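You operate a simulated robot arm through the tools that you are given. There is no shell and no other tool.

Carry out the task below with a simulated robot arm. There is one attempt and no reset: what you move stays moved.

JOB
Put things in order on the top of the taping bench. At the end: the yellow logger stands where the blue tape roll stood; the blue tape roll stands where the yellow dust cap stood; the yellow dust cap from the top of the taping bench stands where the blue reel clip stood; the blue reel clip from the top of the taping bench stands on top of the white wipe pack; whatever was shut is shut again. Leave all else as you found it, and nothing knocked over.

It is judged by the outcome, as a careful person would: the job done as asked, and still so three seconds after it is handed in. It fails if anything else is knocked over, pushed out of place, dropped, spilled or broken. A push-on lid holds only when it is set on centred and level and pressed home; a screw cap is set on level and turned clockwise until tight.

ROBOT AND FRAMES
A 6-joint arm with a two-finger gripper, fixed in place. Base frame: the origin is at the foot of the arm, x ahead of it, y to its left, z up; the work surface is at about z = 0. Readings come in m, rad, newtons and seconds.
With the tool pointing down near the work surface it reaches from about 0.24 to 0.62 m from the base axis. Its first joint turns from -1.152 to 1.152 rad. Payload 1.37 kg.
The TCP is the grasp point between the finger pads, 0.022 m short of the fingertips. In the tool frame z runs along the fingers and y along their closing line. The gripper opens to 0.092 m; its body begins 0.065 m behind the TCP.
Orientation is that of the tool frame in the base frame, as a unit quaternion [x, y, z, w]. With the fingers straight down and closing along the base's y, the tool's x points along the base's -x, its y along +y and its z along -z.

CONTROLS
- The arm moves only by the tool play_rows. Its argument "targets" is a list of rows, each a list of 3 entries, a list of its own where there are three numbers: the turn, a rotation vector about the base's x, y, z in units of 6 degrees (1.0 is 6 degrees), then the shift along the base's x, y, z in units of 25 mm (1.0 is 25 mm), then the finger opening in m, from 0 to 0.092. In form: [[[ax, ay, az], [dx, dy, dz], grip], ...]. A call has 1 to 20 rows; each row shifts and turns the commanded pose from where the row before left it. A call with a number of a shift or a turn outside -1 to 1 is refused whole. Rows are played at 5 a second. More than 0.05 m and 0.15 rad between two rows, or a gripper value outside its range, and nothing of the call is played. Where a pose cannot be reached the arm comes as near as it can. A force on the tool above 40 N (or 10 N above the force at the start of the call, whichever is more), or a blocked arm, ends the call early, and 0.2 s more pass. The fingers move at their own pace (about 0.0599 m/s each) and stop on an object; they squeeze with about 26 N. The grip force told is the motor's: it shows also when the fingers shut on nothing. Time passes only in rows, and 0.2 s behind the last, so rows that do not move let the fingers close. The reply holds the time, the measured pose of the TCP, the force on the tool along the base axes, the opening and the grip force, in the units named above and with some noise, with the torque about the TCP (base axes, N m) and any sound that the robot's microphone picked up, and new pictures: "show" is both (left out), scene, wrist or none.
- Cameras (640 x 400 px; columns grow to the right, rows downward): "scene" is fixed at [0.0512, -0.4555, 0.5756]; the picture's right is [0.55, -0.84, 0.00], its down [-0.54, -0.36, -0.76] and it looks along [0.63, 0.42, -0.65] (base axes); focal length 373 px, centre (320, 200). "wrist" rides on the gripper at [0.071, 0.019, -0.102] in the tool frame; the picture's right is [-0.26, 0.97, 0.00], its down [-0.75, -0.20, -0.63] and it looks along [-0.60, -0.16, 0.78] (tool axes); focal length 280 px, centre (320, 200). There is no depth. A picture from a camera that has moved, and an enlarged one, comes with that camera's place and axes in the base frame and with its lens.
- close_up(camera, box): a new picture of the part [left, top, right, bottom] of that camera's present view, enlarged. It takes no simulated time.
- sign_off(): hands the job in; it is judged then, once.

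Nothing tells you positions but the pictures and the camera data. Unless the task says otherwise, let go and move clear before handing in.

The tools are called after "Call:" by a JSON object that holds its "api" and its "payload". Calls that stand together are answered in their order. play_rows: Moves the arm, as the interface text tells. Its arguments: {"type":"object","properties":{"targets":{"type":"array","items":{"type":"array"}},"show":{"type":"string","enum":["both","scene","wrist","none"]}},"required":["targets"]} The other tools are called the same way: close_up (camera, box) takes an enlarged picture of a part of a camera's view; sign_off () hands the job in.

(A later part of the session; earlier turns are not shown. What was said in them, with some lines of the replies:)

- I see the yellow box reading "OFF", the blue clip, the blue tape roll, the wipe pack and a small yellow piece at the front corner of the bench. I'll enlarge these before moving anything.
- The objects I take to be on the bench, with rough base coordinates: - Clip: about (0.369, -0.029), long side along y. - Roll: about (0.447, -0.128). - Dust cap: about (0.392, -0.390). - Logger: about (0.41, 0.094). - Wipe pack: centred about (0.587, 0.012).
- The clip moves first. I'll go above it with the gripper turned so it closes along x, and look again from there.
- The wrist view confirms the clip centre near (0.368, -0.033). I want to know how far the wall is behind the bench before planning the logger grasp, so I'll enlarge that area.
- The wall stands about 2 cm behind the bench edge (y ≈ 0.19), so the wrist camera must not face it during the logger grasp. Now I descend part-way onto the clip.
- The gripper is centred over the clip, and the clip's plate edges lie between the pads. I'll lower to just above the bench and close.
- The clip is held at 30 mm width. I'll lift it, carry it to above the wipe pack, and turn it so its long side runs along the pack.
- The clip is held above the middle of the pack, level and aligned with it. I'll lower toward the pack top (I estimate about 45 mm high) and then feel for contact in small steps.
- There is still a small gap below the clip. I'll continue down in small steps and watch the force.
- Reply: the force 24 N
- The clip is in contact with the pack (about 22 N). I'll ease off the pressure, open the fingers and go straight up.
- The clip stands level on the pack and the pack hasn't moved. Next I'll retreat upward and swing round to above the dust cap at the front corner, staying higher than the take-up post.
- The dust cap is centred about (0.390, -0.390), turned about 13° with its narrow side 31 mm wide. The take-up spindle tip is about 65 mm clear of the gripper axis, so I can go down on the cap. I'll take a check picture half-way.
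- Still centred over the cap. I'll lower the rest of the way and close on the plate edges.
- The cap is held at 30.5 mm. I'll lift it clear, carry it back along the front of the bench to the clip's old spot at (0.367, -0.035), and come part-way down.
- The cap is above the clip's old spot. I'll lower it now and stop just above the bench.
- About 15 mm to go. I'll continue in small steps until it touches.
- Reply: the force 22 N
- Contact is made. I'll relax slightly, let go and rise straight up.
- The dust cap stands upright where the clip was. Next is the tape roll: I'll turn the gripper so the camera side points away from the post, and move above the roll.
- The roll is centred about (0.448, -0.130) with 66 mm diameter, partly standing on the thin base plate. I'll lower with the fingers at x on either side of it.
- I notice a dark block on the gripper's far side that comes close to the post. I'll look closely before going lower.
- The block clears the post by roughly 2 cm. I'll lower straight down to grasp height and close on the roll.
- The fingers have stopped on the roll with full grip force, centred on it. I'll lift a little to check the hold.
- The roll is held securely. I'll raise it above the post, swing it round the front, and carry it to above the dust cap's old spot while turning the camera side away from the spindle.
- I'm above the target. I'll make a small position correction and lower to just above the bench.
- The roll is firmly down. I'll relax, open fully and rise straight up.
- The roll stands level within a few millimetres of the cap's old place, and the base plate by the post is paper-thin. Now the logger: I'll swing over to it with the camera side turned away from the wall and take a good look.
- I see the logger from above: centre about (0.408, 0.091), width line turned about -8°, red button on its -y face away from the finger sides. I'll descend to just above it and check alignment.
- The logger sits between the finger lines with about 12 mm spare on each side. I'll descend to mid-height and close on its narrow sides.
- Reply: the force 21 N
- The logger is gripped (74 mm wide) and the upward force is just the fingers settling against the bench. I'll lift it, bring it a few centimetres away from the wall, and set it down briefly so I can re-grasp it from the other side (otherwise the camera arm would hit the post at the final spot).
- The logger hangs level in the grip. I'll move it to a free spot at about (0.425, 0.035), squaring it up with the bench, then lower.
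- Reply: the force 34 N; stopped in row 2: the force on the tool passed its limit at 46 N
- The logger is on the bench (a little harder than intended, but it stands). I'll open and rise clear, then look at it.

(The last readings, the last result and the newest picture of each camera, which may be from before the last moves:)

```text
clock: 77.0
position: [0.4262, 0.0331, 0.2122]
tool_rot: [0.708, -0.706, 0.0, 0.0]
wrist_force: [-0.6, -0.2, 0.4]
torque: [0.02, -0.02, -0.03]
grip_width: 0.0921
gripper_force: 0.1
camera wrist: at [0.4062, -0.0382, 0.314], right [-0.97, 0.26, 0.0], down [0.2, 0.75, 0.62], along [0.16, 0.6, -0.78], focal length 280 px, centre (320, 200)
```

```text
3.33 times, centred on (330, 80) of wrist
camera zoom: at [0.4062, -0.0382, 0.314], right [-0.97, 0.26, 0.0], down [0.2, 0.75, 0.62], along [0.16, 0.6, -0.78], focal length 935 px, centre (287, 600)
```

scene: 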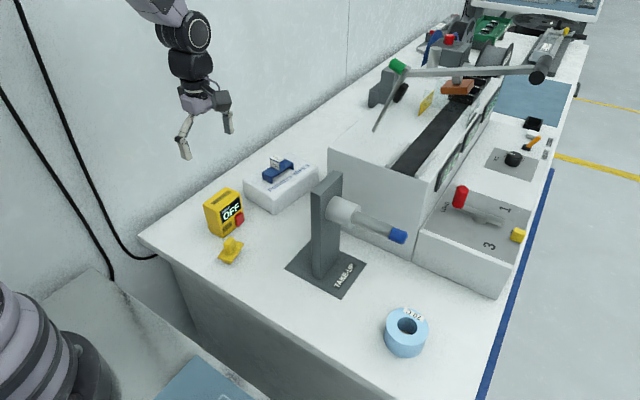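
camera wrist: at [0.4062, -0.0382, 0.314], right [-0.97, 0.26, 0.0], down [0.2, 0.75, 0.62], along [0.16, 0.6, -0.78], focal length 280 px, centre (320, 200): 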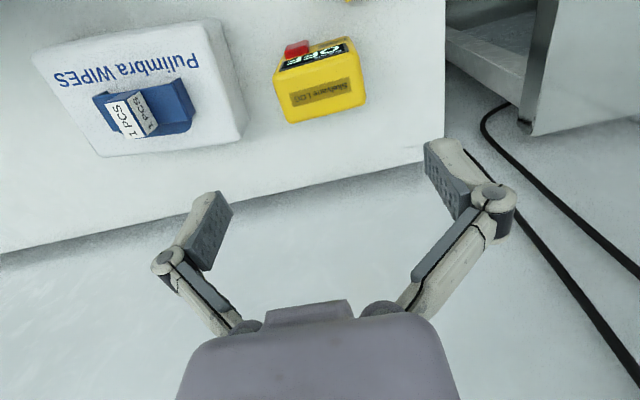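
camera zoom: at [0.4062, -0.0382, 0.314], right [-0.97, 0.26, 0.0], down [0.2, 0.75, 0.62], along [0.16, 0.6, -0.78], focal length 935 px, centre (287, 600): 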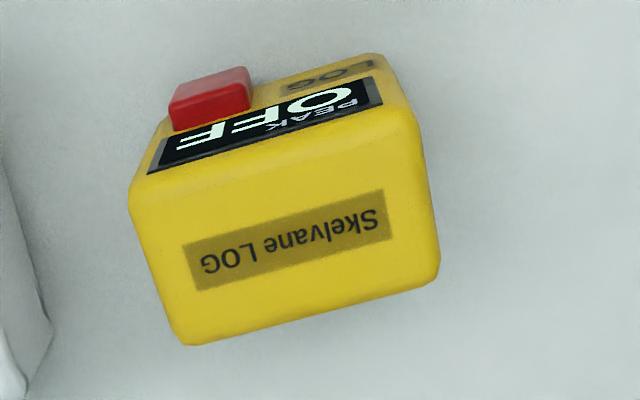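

The logger stands upright at about (0.4255, 0.034), squared to the bench, with nothing disturbed. I'll turn the gripper by 180° above it so the camera side points to +y.

Call:
{"api": "play_rows", "payload": {"targets": [[[0, 0, -1], [0, 0, 0], 0.092], [[0, 0, -1], [0, 0, 0], 0.092], [[0, 0, -1], [0, 0, 0], 0.092], [[0, 0, -1], [0, 0, 0], 0.092], [[0, 0, -1], [0, 0, 0], 0.092], [[0, 0, -1], [0, 0, 0], 0.092], [[0, 0, -1], [0, 0, 0], 0.092], [[0, 0, -1], [0, 0, 0], 0.092], [[0, 0, -1], [0, 0, 0], 0.092], [[0, 0, -1], [0, 0, 0], 0.092], [[0, 0, -1], [0, 0, 0], 0.092], [[0, 0, -1], [0, 0, 0], 0.092], [[0, 0, -1], [0, 0, 0], 0.092], [[0, 0, -1], [0, 0, 0], 0.092], [[0, 0, -1], [0, 0, 0], 0.092]], "show": "none"}}

Call:
{"api": "play_rows", "payload": {"targets": [[[0, 0, -1], [0, 0, 0], 0.092], [[0, 0, -1], [0, 0, 0], 0.092], [[0, 0, -1], [0, 0, 0], 0.092], [[0, 0, -1], [0, 0, 0], 0.092], [[0, 0, -1], [0, 0, 0], 0.092], [[0, 0, -1], [0, 0, 0], 0.092], [[0, 0, -1], [0, 0, 0], 0.092], [[0, 0, -1], [0, 0, 0], 0.092], [[0, 0, -1], [0, 0, 0], 0.092], [[0, 0, -1], [0, 0, 0], 0.092], [[0, 0, -1], [0, 0, 0], 0.092], [[0, 0, -1], [0, 0, 0], 0.092], [[0, 0, -1], [0, 0, 0], 0.092], [[0, 0, -1], [0, 0, 0], 0.092], [[0, 0, -1], [0, 0, 0], 0.092], [[0, 0, 0], [0, 0, 0], 0.092]]}}

Call:
{"api": "close_up", "payload": {"camera": "wrist", "box": [220, 20, 420, 160]}}

```text
clock: 80.2
position: [0.4263, 0.0353, 0.2114]
tool_rot: [0.001, 1.0, 0.0, 0.0]
wrist_force: [-0.4, 0.6, 0.2]
torque: [0.0, 0.01, 0.01]
grip_width: 0.0919
gripper_force: 0.1
```

```text
clock: 83.6
position: [0.4267, 0.0347, 0.2105]
tool_rot: [0.707, 0.707, 0.0, 0.0]
wrist_force: [0.4, -0.4, 0.5]
torque: [0.01, -0.02, 0.01]
grip_width: 0.0924
gripper_force: 0.0
camera wrist: at [0.4449, 0.1042, 0.3126], right [0.97, -0.26, 0.0], down [-0.2, -0.75, 0.63], along [-0.16, -0.6, -0.78], focal length 280 px, centre (320, 200)
```

scene: 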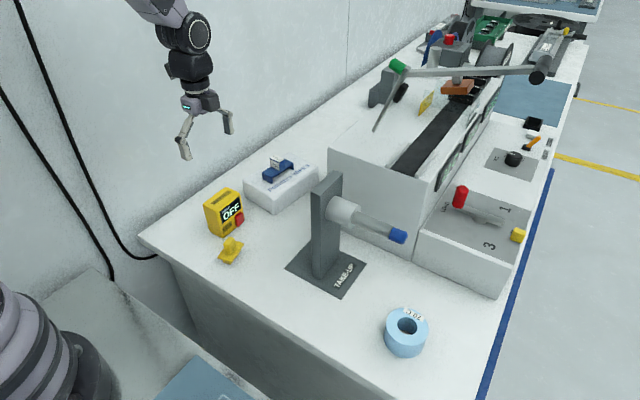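
wrist: 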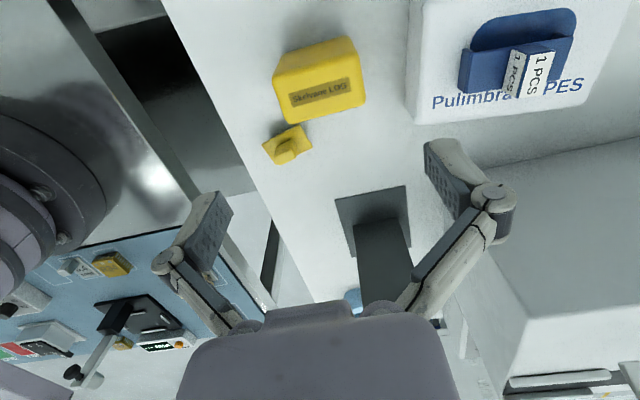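

```text
2.86 times, centred on (320, 90) of wrist
camera zoom: at [0.4449, 0.1042, 0.3126], right [0.97, -0.26, 0.0], down [-0.2, -0.75, 0.63], along [-0.16, -0.6, -0.78], focal length 801 px, centre (320, 514)
```

zoom: 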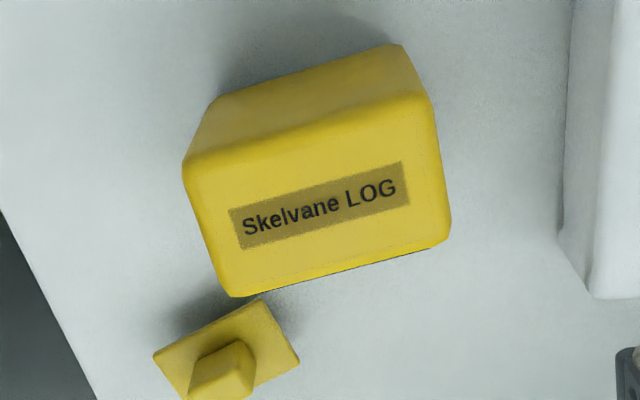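

The logger lies squarely between the fingers. I'll descend and grip it again.

Call:
{"api": "play_rows", "payload": {"targets": [[[0, 0, 0], [-0.01, -0.05, -1], 0.092], [[0, 0, 0], [0, 0, -1], 0.092], [[0, 0, 0], [0, 0, -1], 0.092], [[0, 0, 0], [0, 0, -1], 0.092], [[0, 0, 0], [0, 0, 0], 0.092]]}}

Call:
{"api": "close_up", "payload": {"camera": "scene", "box": [160, 110, 300, 270]}}

```text
clock: 84.8
position: [0.4257, 0.0336, 0.1101]
tool_rot: [0.707, 0.708, 0.0, 0.0]
wrist_force: [-0.1, -0.2, 0.6]
torque: [-0.04, -0.01, 0.0]
grip_width: 0.0919
gripper_force: 0.1
camera wrist: at [0.4439, 0.1035, 0.213], right [0.97, -0.26, 0.0], down [-0.2, -0.75, 0.63], along [-0.16, -0.6, -0.78], focal length 280 px, centre (320, 200)
```

scene: 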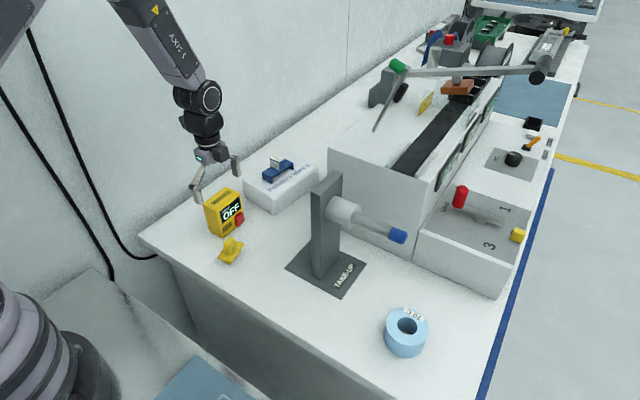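
wrist: 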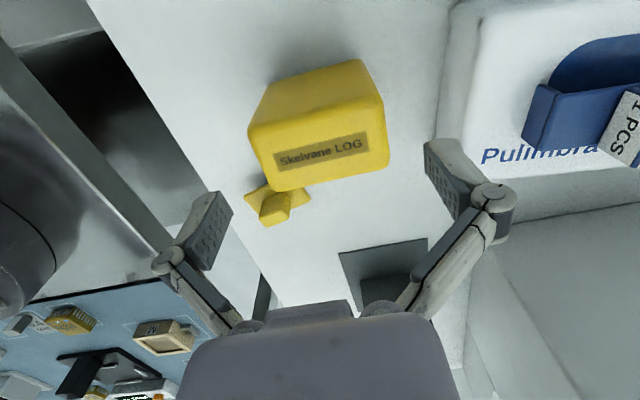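

```text
2.50 times, centred on (230, 190) of scene
camera zoom: at [0.0512, -0.4555, 0.5756], right [0.55, -0.84, 0.0], down [-0.54, -0.36, -0.76], along [0.63, 0.42, -0.65], focal length 934 px, centre (545, 225)
```

zoom: 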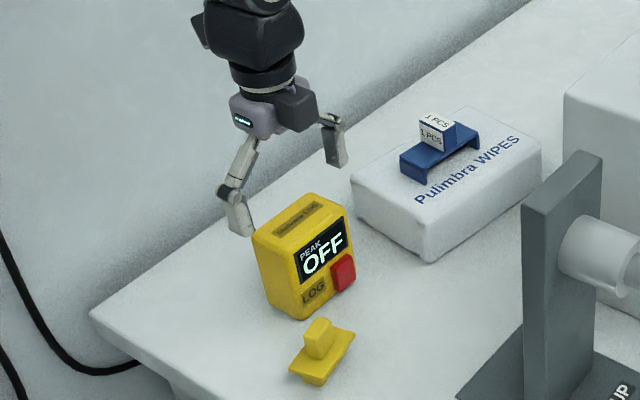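

There is about 2 cm between the right finger and the wipe pack. I'll go down the rest of the way and close.

Call:
{"api": "play_rows", "payload": {"targets": [[[0, 0, 0], [0, 0, -0.9], 0.092], [[0, 0, 0], [0, 0, -0.9], 0.092], [[0, 0, 0], [0, 0, -0.7], 0.092], [[0, 0, 0], [0, 0, 0], 0.092], [[0, 0, 0], [0, 0, 0], 0.078], [[0, 0, 0], [0, 0, 0], 0.055], [[0, 0, 0], [0, 0, 0], 0.055], [[0, 0, 0], [0, 0, 0], 0.055]]}}

Call:
{"api": "close_up", "payload": {"camera": "scene", "box": [160, 110, 300, 270]}}

```text
clock: 86.6
position: [0.4284, 0.0332, 0.0483]
tool_rot: [0.707, 0.707, 0.0, 0.001]
wrist_force: [0.2, 0.4, 1.1]
torque: [-0.01, -0.09, 0.01]
grip_width: 0.0717
gripper_force: 26.4
camera wrist: at [0.4446, 0.1032, 0.1508], right [0.97, -0.26, 0.0], down [-0.2, -0.75, 0.63], along [-0.16, -0.6, -0.78], focal length 280 px, centre (320, 200)
```

scene: 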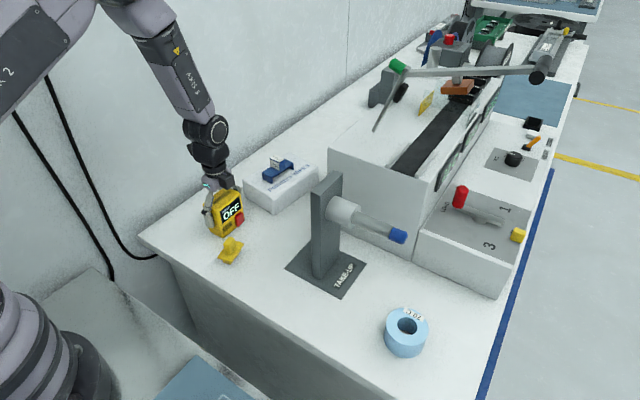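
wrist: 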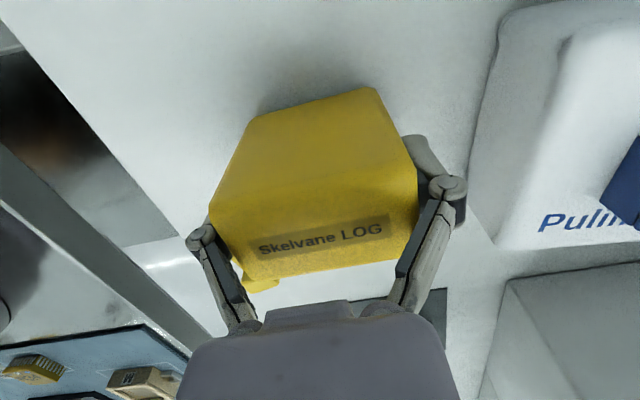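

```text
2.50 times, centred on (230, 190) of scene
camera zoom: at [0.0512, -0.4555, 0.5756], right [0.55, -0.84, 0.0], down [-0.54, -0.36, -0.76], along [0.63, 0.42, -0.65], focal length 934 px, centre (545, 225)
```

zoom: 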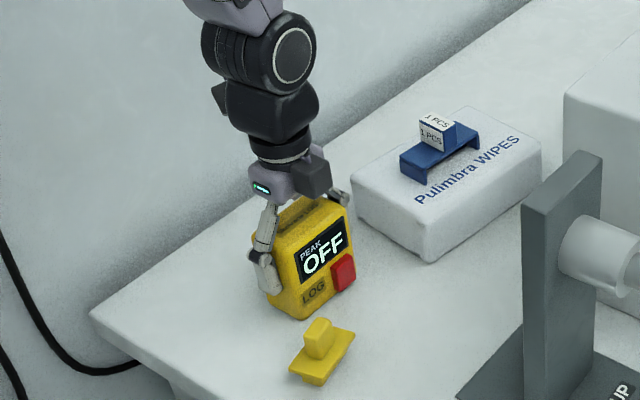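

The logger is gripped again at the same height. I'll lift it and carry it to the roll's old place beside the post, at (0.448, -0.129).

Call:
{"api": "play_rows", "payload": {"targets": [[[0, 0, 0], [0, 0, 0.4], 0.055], [[0, 0, 0], [0, 0, 0.9], 0.055], [[0, 0, 0], [0, 0, 0.9], 0.055], [[0, 0, 0], [0, 0, 0.9], 0.055], [[0, 0, 0], [0, 0, 0.9], 0.055], [[0, 0, 0], [0, 0, 0], 0.055]], "show": "wrist"}}

Call:
{"api": "play_rows", "payload": {"targets": [[[0, 0, 0], [0.0975, -0.8, 0], 0.055], [[0, 0, 0], [0.0975, -0.8, 0], 0.055], [[0, 0, 0], [0.0975, -0.8, 0], 0.055], [[0, 0, 0], [0.0975, -0.8, 0], 0.055], [[0, 0, 0], [0.0975, -0.8, 0], 0.055], [[0, 0, 0], [0.0975, -0.8, 0], 0.055], [[0, 0, 0], [0.0975, -0.8, 0], 0.055], [[0, 0, 0], [0.0975, -0.8, 0], 0.055], [[0, 0, 0], [0, 0, 0], 0.055], [[0, 0, 0], [0, 0, 0], 0.055]]}}

Call:
{"api": "close_up", "payload": {"camera": "scene", "box": [220, 90, 380, 290]}}

```text
clock: 88.0
position: [0.4246, 0.0338, 0.1492]
tool_rot: [0.707, 0.708, -0.001, 0.0]
wrist_force: [-0.4, -0.3, -2.0]
torque: [-0.01, -0.03, -0.04]
grip_width: 0.0714
gripper_force: 25.7
camera wrist: at [0.4436, 0.1032, 0.2509], right [0.97, -0.26, 0.0], down [-0.2, -0.75, 0.63], along [-0.16, -0.6, -0.78], focal length 280 px, centre (320, 200)
```

wrist: 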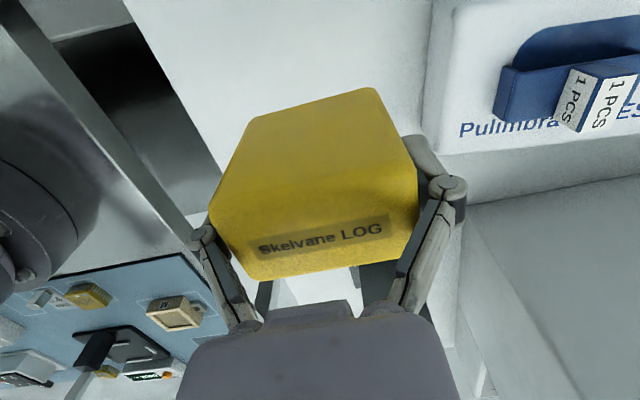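

```text
clock: 90.2
position: [0.4453, -0.1269, 0.1468]
tool_rot: [0.707, 0.707, -0.001, 0.0]
wrist_force: [0.4, -0.5, -1.5]
torque: [0.02, -0.02, 0.0]
grip_width: 0.0715
gripper_force: 26.0
camera wrist: at [0.4631, -0.0572, 0.2496], right [0.97, -0.26, 0.0], down [-0.2, -0.75, 0.63], along [-0.16, -0.6, -0.78], focal length 280 px, centre (320, 200)
```

scene: 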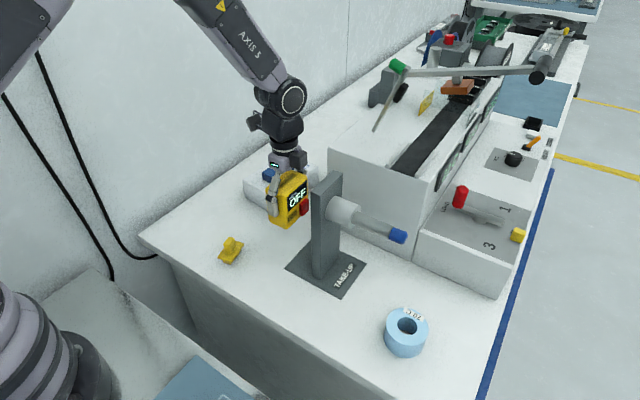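
wrist: 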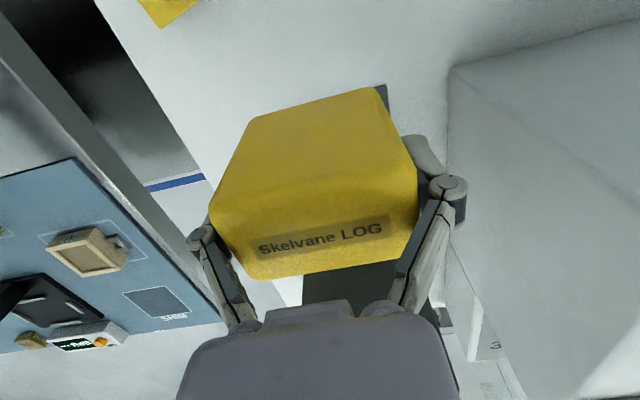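

```text
2.00 times, centred on (300, 190) of scene
camera zoom: at [0.0512, -0.4555, 0.5756], right [0.55, -0.84, 0.0], down [-0.54, -0.36, -0.76], along [0.63, 0.42, -0.65], focal length 747 px, centre (360, 220)
```

zoom: 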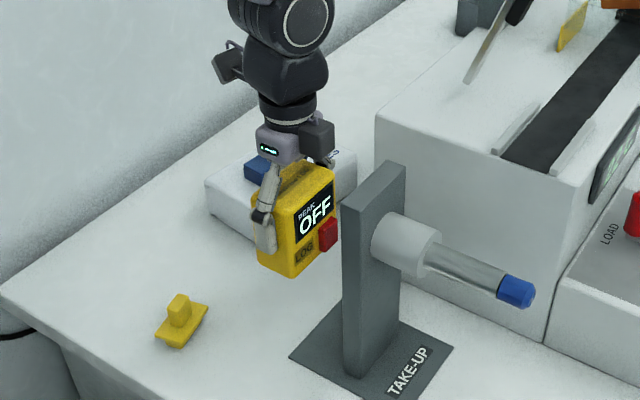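

I'm beside the post with clear space. I'll lower to just above the surface.

Call:
{"api": "play_rows", "payload": {"targets": [[[0, 0, 0], [0.07, -0.06, -0.9], 0.055], [[0, 0, 0], [0, 0, -0.9], 0.055], [[0, 0, 0], [0, 0, -0.9], 0.055], [[0, 0, 0], [0, 0, -0.8], 0.055], [[0, 0, 0], [0, 0, 0], 0.055], [[0, 0, 0], [0, 0, 0], 0.055]]}}

Call:
{"api": "close_up", "payload": {"camera": "scene", "box": [240, 140, 360, 290]}}

```text
clock: 91.6
position: [0.4475, -0.1277, 0.0606]
tool_rot: [0.707, 0.708, -0.001, 0.001]
wrist_force: [-0.3, 0.3, -1.9]
torque: [-0.02, -0.02, 0.01]
grip_width: 0.0715
gripper_force: 26.0
camera wrist: at [0.4658, -0.0582, 0.1627], right [0.97, -0.26, 0.0], down [-0.2, -0.75, 0.63], along [-0.16, -0.6, -0.78], focal length 280 px, centre (320, 200)
```

scene: 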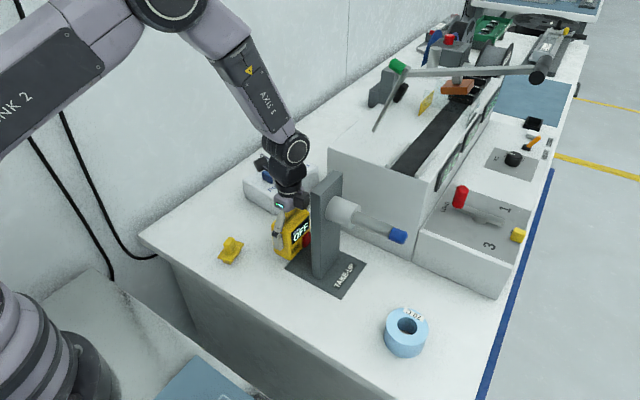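
wrist: 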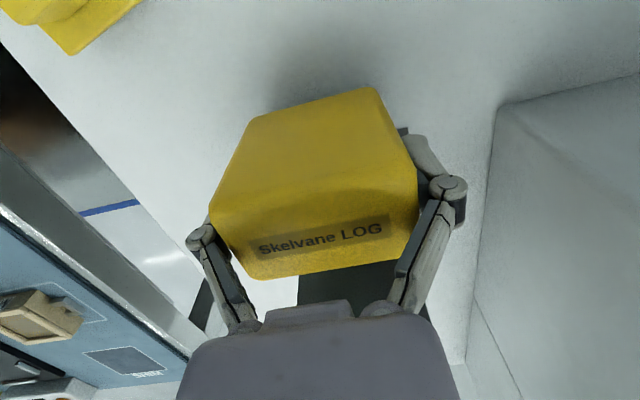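

```text
2.67 times, centred on (300, 215) of scene
camera zoom: at [0.0512, -0.4555, 0.5756], right [0.55, -0.84, 0.0], down [-0.54, -0.36, -0.76], along [0.63, 0.42, -0.65], focal length 996 px, centre (373, 160)
```

zoom: 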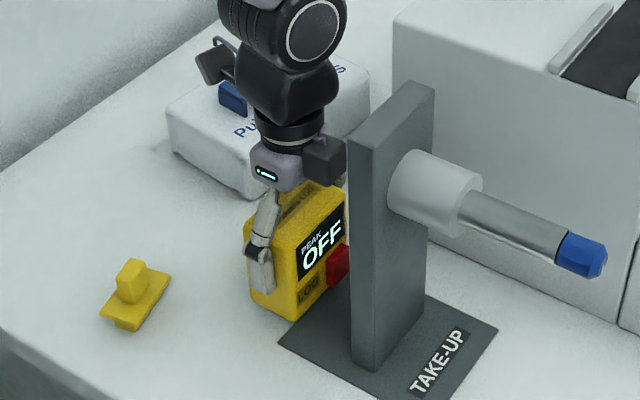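

Call:
{"api": "play_rows", "payload": {"targets": [[[0, 0, 0], [0, 0, -0.2], 0.055], [[0, 0, 0], [0, 0, -0.16], 0.055], [[0, 0, 0], [0, 0, 0], 0.055]], "show": "none"}}

```text
clock: 92.4
position: [0.4475, -0.1283, 0.0523]
tool_rot: [0.707, 0.708, 0.0, 0.0]
wrist_force: [0.4, -0.4, -1.2]
torque: [-0.01, -0.04, 0.01]
grip_width: 0.0716
gripper_force: 26.3
```

Call:
{"api": "play_rows", "payload": {"targets": [[[0, 0, 0], [0, 0, -0.07], 0.055], [[0, 0, 0], [0, 0, 0], 0.055]], "show": "none"}}

```text
clock: 93.0
position: [0.4468, -0.1278, 0.0488]
tool_rot: [0.707, 0.707, 0.001, 0.0]
wrist_force: [-0.7, 0.5, -1.5]
torque: [0.03, 0.02, -0.01]
grip_width: 0.0717
gripper_force: 26.4
```

Call:
{"api": "play_rows", "payload": {"targets": [[[0, 0, 0], [0, 0, -0.04], 0.055], [[0, 0, 0], [0, 0, 0], 0.055]], "show": "none"}}

```text
clock: 93.6
position: [0.4479, -0.1268, 0.0487]
tool_rot: [0.707, 0.707, 0.0, 0.0]
wrist_force: [0.5, 0.4, -1.4]
torque: [0.03, -0.01, -0.01]
grip_width: 0.0714
gripper_force: 26.0
```

Call:
{"api": "play_rows", "payload": {"targets": [[[0, 0, 0], [0, 0, -0.04], 0.055], [[0, 0, 0], [0, 0, 0], 0.055]], "show": "scene"}}

```text
clock: 94.2
position: [0.4487, -0.1269, 0.0482]
tool_rot: [0.707, 0.707, 0.0, 0.0]
wrist_force: [-4.2, 0.7, 13.2]
torque: [0.08, 0.03, 0.01]
grip_width: 0.0716
gripper_force: 25.9
```

scene: 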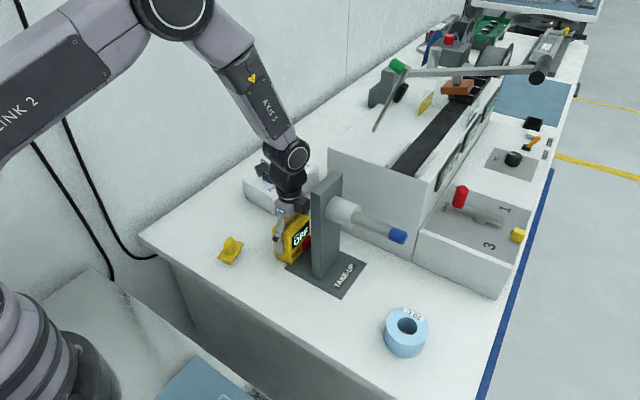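

Contact at the same height as on the bare bench, so it's sitting flat. I'll ease off, open and rise straight up.

Call:
{"api": "play_rows", "payload": {"targets": [[[0, 0, 0], [0, 0, 0.03], 0.055], [[0, 0, 0], [0, 0, 0], 0.078], [[0, 0, 0], [0, 0, 0], 0.09], [[0, 0, 0], [0, 0, 0], 0.092], [[0, 0, 0], [0, 0, 0.5], 0.092], [[0, 0, 0], [0, 0, 1], 0.092], [[0, 0, 0], [0, 0, 1], 0.092], [[0, 0, 0], [0, 0, 1], 0.092], [[0, 0, 0], [0, 0, 1], 0.092], [[0, 0, 0], [0, 0, 1], 0.092], [[0, 0, 0], [0, 0, 1], 0.092], [[0, 0, 0], [0, 0, 1], 0.092], [[0, 0, 0], [0, 0, 0.5], 0.092], [[0, 0, 0], [0, 0, 0], 0.092]]}}

Call:
{"api": "close_up", "payload": {"camera": "scene", "box": [200, 150, 380, 290]}}

Call:
{"api": "close_up", "payload": {"camera": "wrist", "box": [220, 20, 420, 160]}}

```text
clock: 97.2
position: [0.4479, -0.1281, 0.2493]
tool_rot: [0.706, 0.709, 0.001, 0.0]
wrist_force: [-0.4, 0.9, -0.2]
torque: [0.0, 0.01, 0.01]
grip_width: 0.0918
gripper_force: 0.1
camera wrist: at [0.466, -0.0583, 0.3512], right [0.97, -0.26, 0.0], down [-0.2, -0.75, 0.63], along [-0.16, -0.6, -0.78], focal length 280 px, centre (320, 200)
```

scene: 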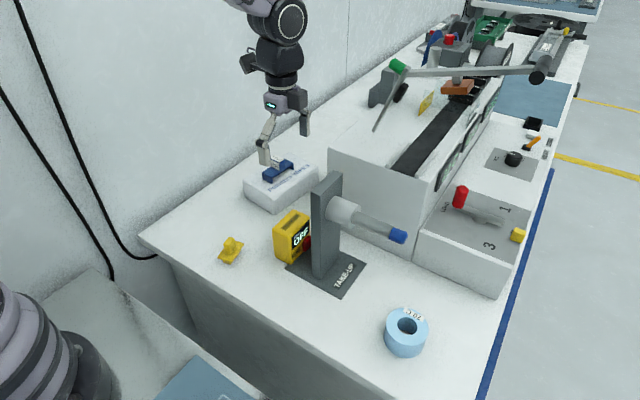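
wrist: 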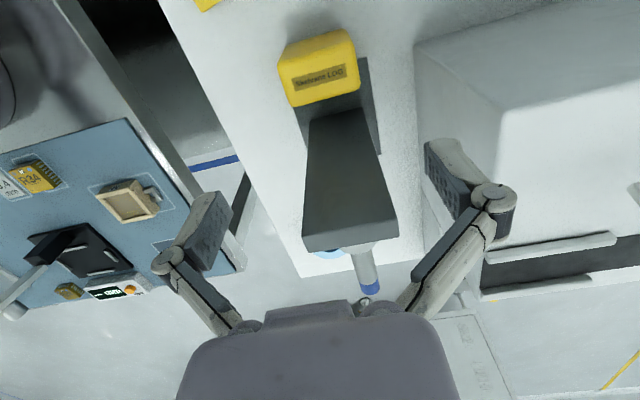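

```text
2.86 times, centred on (290, 220) of scene
camera zoom: at [0.0512, -0.4555, 0.5756], right [0.55, -0.84, 0.0], down [-0.54, -0.36, -0.76], along [0.63, 0.42, -0.65], focal length 1067 px, centre (406, 143)
```

zoom: 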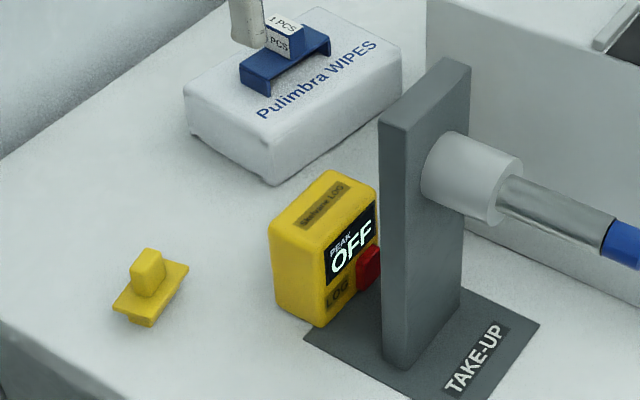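

```text
2.86 times, centred on (320, 90) of wrist
camera zoom: at [0.466, -0.0583, 0.3512], right [0.97, -0.26, 0.0], down [-0.2, -0.75, 0.63], along [-0.16, -0.6, -0.78], focal length 801 px, centre (320, 514)
```

zoom: 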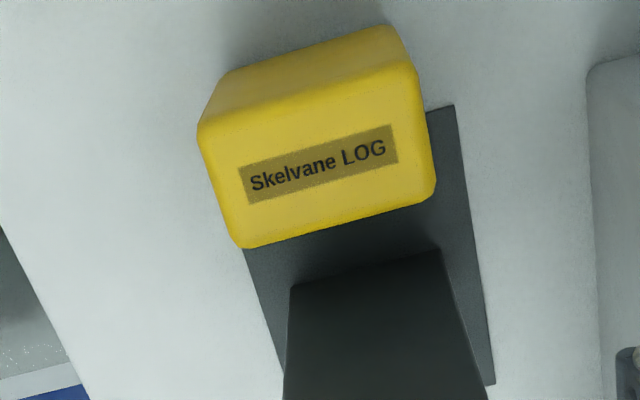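

The logger stands level at about (0.448, -0.128). I'll back the arm off to a clear position, let things settle and check the whole scene once more.

Call:
{"api": "play_rows", "payload": {"targets": [[[0, 0, 0], [0, 0.5, 0.8], 0.092], [[0, 0, 0], [-0.5, 1, 0.5], 0.092], [[0, 0, 0], [-0.8, 1, 0], 0.092], [[0, 0, 0], [-0.8, 1, 0], 0.092], [[0, 0, 0], [0, 0, 0], 0.092], [[0, 0, 0], [0, 0, 0], 0.092], [[0, 0, 0], [0, 0, 0], 0.092], [[0, 0, 0], [0, 0, 0], 0.092]]}}

Call:
{"api": "close_up", "payload": {"camera": "scene", "box": [140, 140, 480, 380]}}

Call:
{"api": "close_up", "payload": {"camera": "scene", "box": [210, 140, 350, 280]}}

```text
clock: 99.0
position: [0.3949, -0.0398, 0.2797]
tool_rot: [0.707, 0.707, 0.0, 0.0]
wrist_force: [0.1, 0.0, -0.2]
torque: [0.03, -0.01, 0.03]
grip_width: 0.0919
gripper_force: 0.0
camera wrist: at [0.4121, 0.0289, 0.3819], right [0.97, -0.26, 0.0], down [-0.2, -0.75, 0.63], along [-0.16, -0.6, -0.78], focal length 280 px, centre (320, 200)
```

scene: 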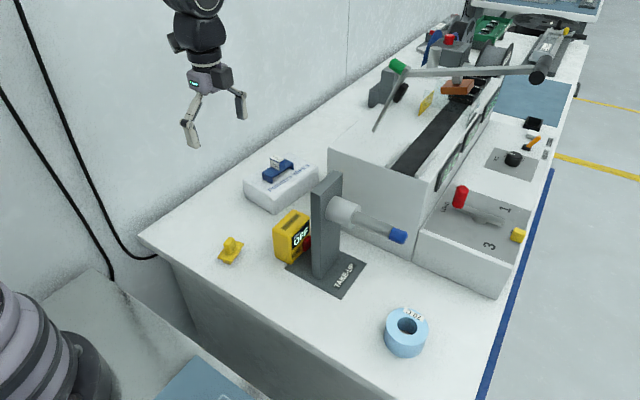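
wrist: 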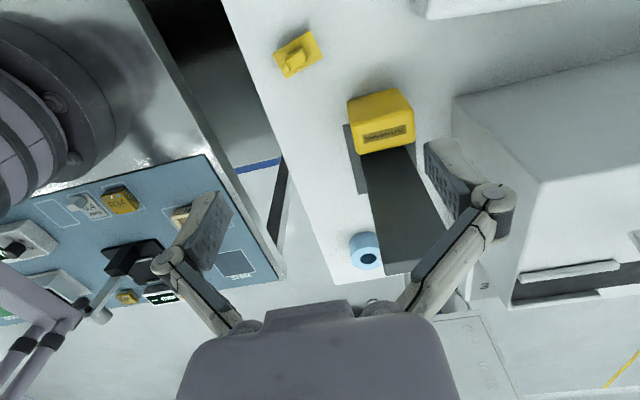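

```text
1.67 times, centred on (310, 260) of scene
camera zoom: at [0.0512, -0.4555, 0.5756], right [0.55, -0.84, 0.0], down [-0.54, -0.36, -0.76], along [0.63, 0.42, -0.65], focal length 622 px, centre (337, 100)
```

zoom: 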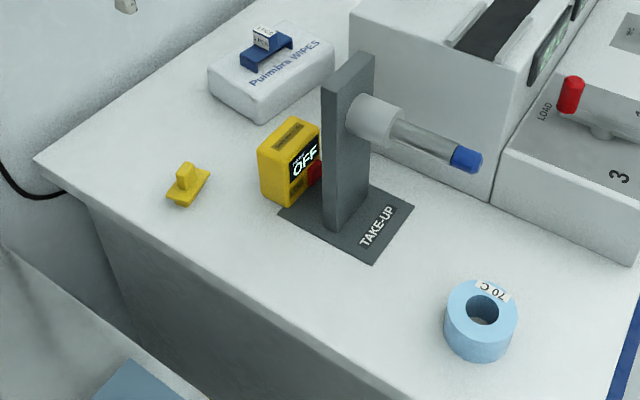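

```text
2.86 times, centred on (280, 210) of scene
camera zoom: at [0.0512, -0.4555, 0.5756], right [0.55, -0.84, 0.0], down [-0.54, -0.36, -0.76], along [0.63, 0.42, -0.65], focal length 1067 px, centre (434, 171)
```

zoom: 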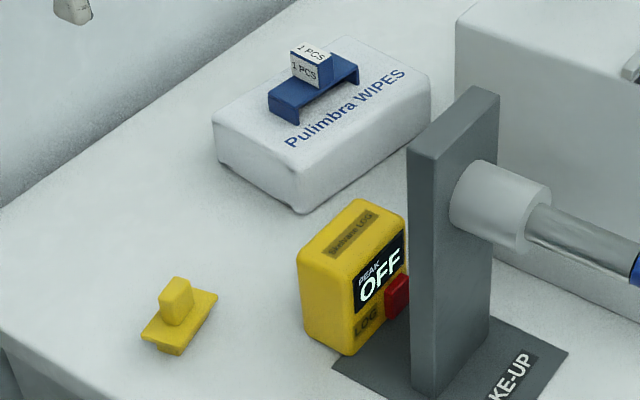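

All four things are in place: the clip on the wipe pack, the dust cap where the clip was, the roll where the cap was, and the logger where the roll was. Everything stands upright, I opened nothing, and the arm is clear, so I'm handing in.

Call:
{"api": "sign_off", "payload": {}}

```text
The job is handed in.
```

The job is handed in. In the last pictures all four items stood upright in their new places, and nothing else looked moved. I haven't seen the verdict.

| Item | Now stands | Position check |
|---|---|---|
| Blue reel clip | On top of the white wipe pack, along its length | About the middle; the pack did not shift |
| Yellow dust cap | Where the reel clip stood | Set down within about 2 mm, by the arm's readings |
| Blue tape roll | Where the dust cap stood | Within about 5 mm, from the pictures |
| Yellow logger | Where the tape roll stood, beside the take-up post | Within about 3 mm, from the pictures |

- **Logger set down part-way:** I put it down once on a free spot on the bench to re-grip it from the other side. Otherwise the wrist camera would have hit the post. At that set-down the force reached 46 N and the arm stopped itself. The logger stayed upright and showed no damage in the pictures.
- **Logger direction:** it is now squared to the bench, turned about 8° from before. Its display still faces the same way, so it now looks towards the post, and its base overlaps the thin plate slightly, as the roll's did.
- **Shut items:** I opened nothing, so there was nothing to close again.
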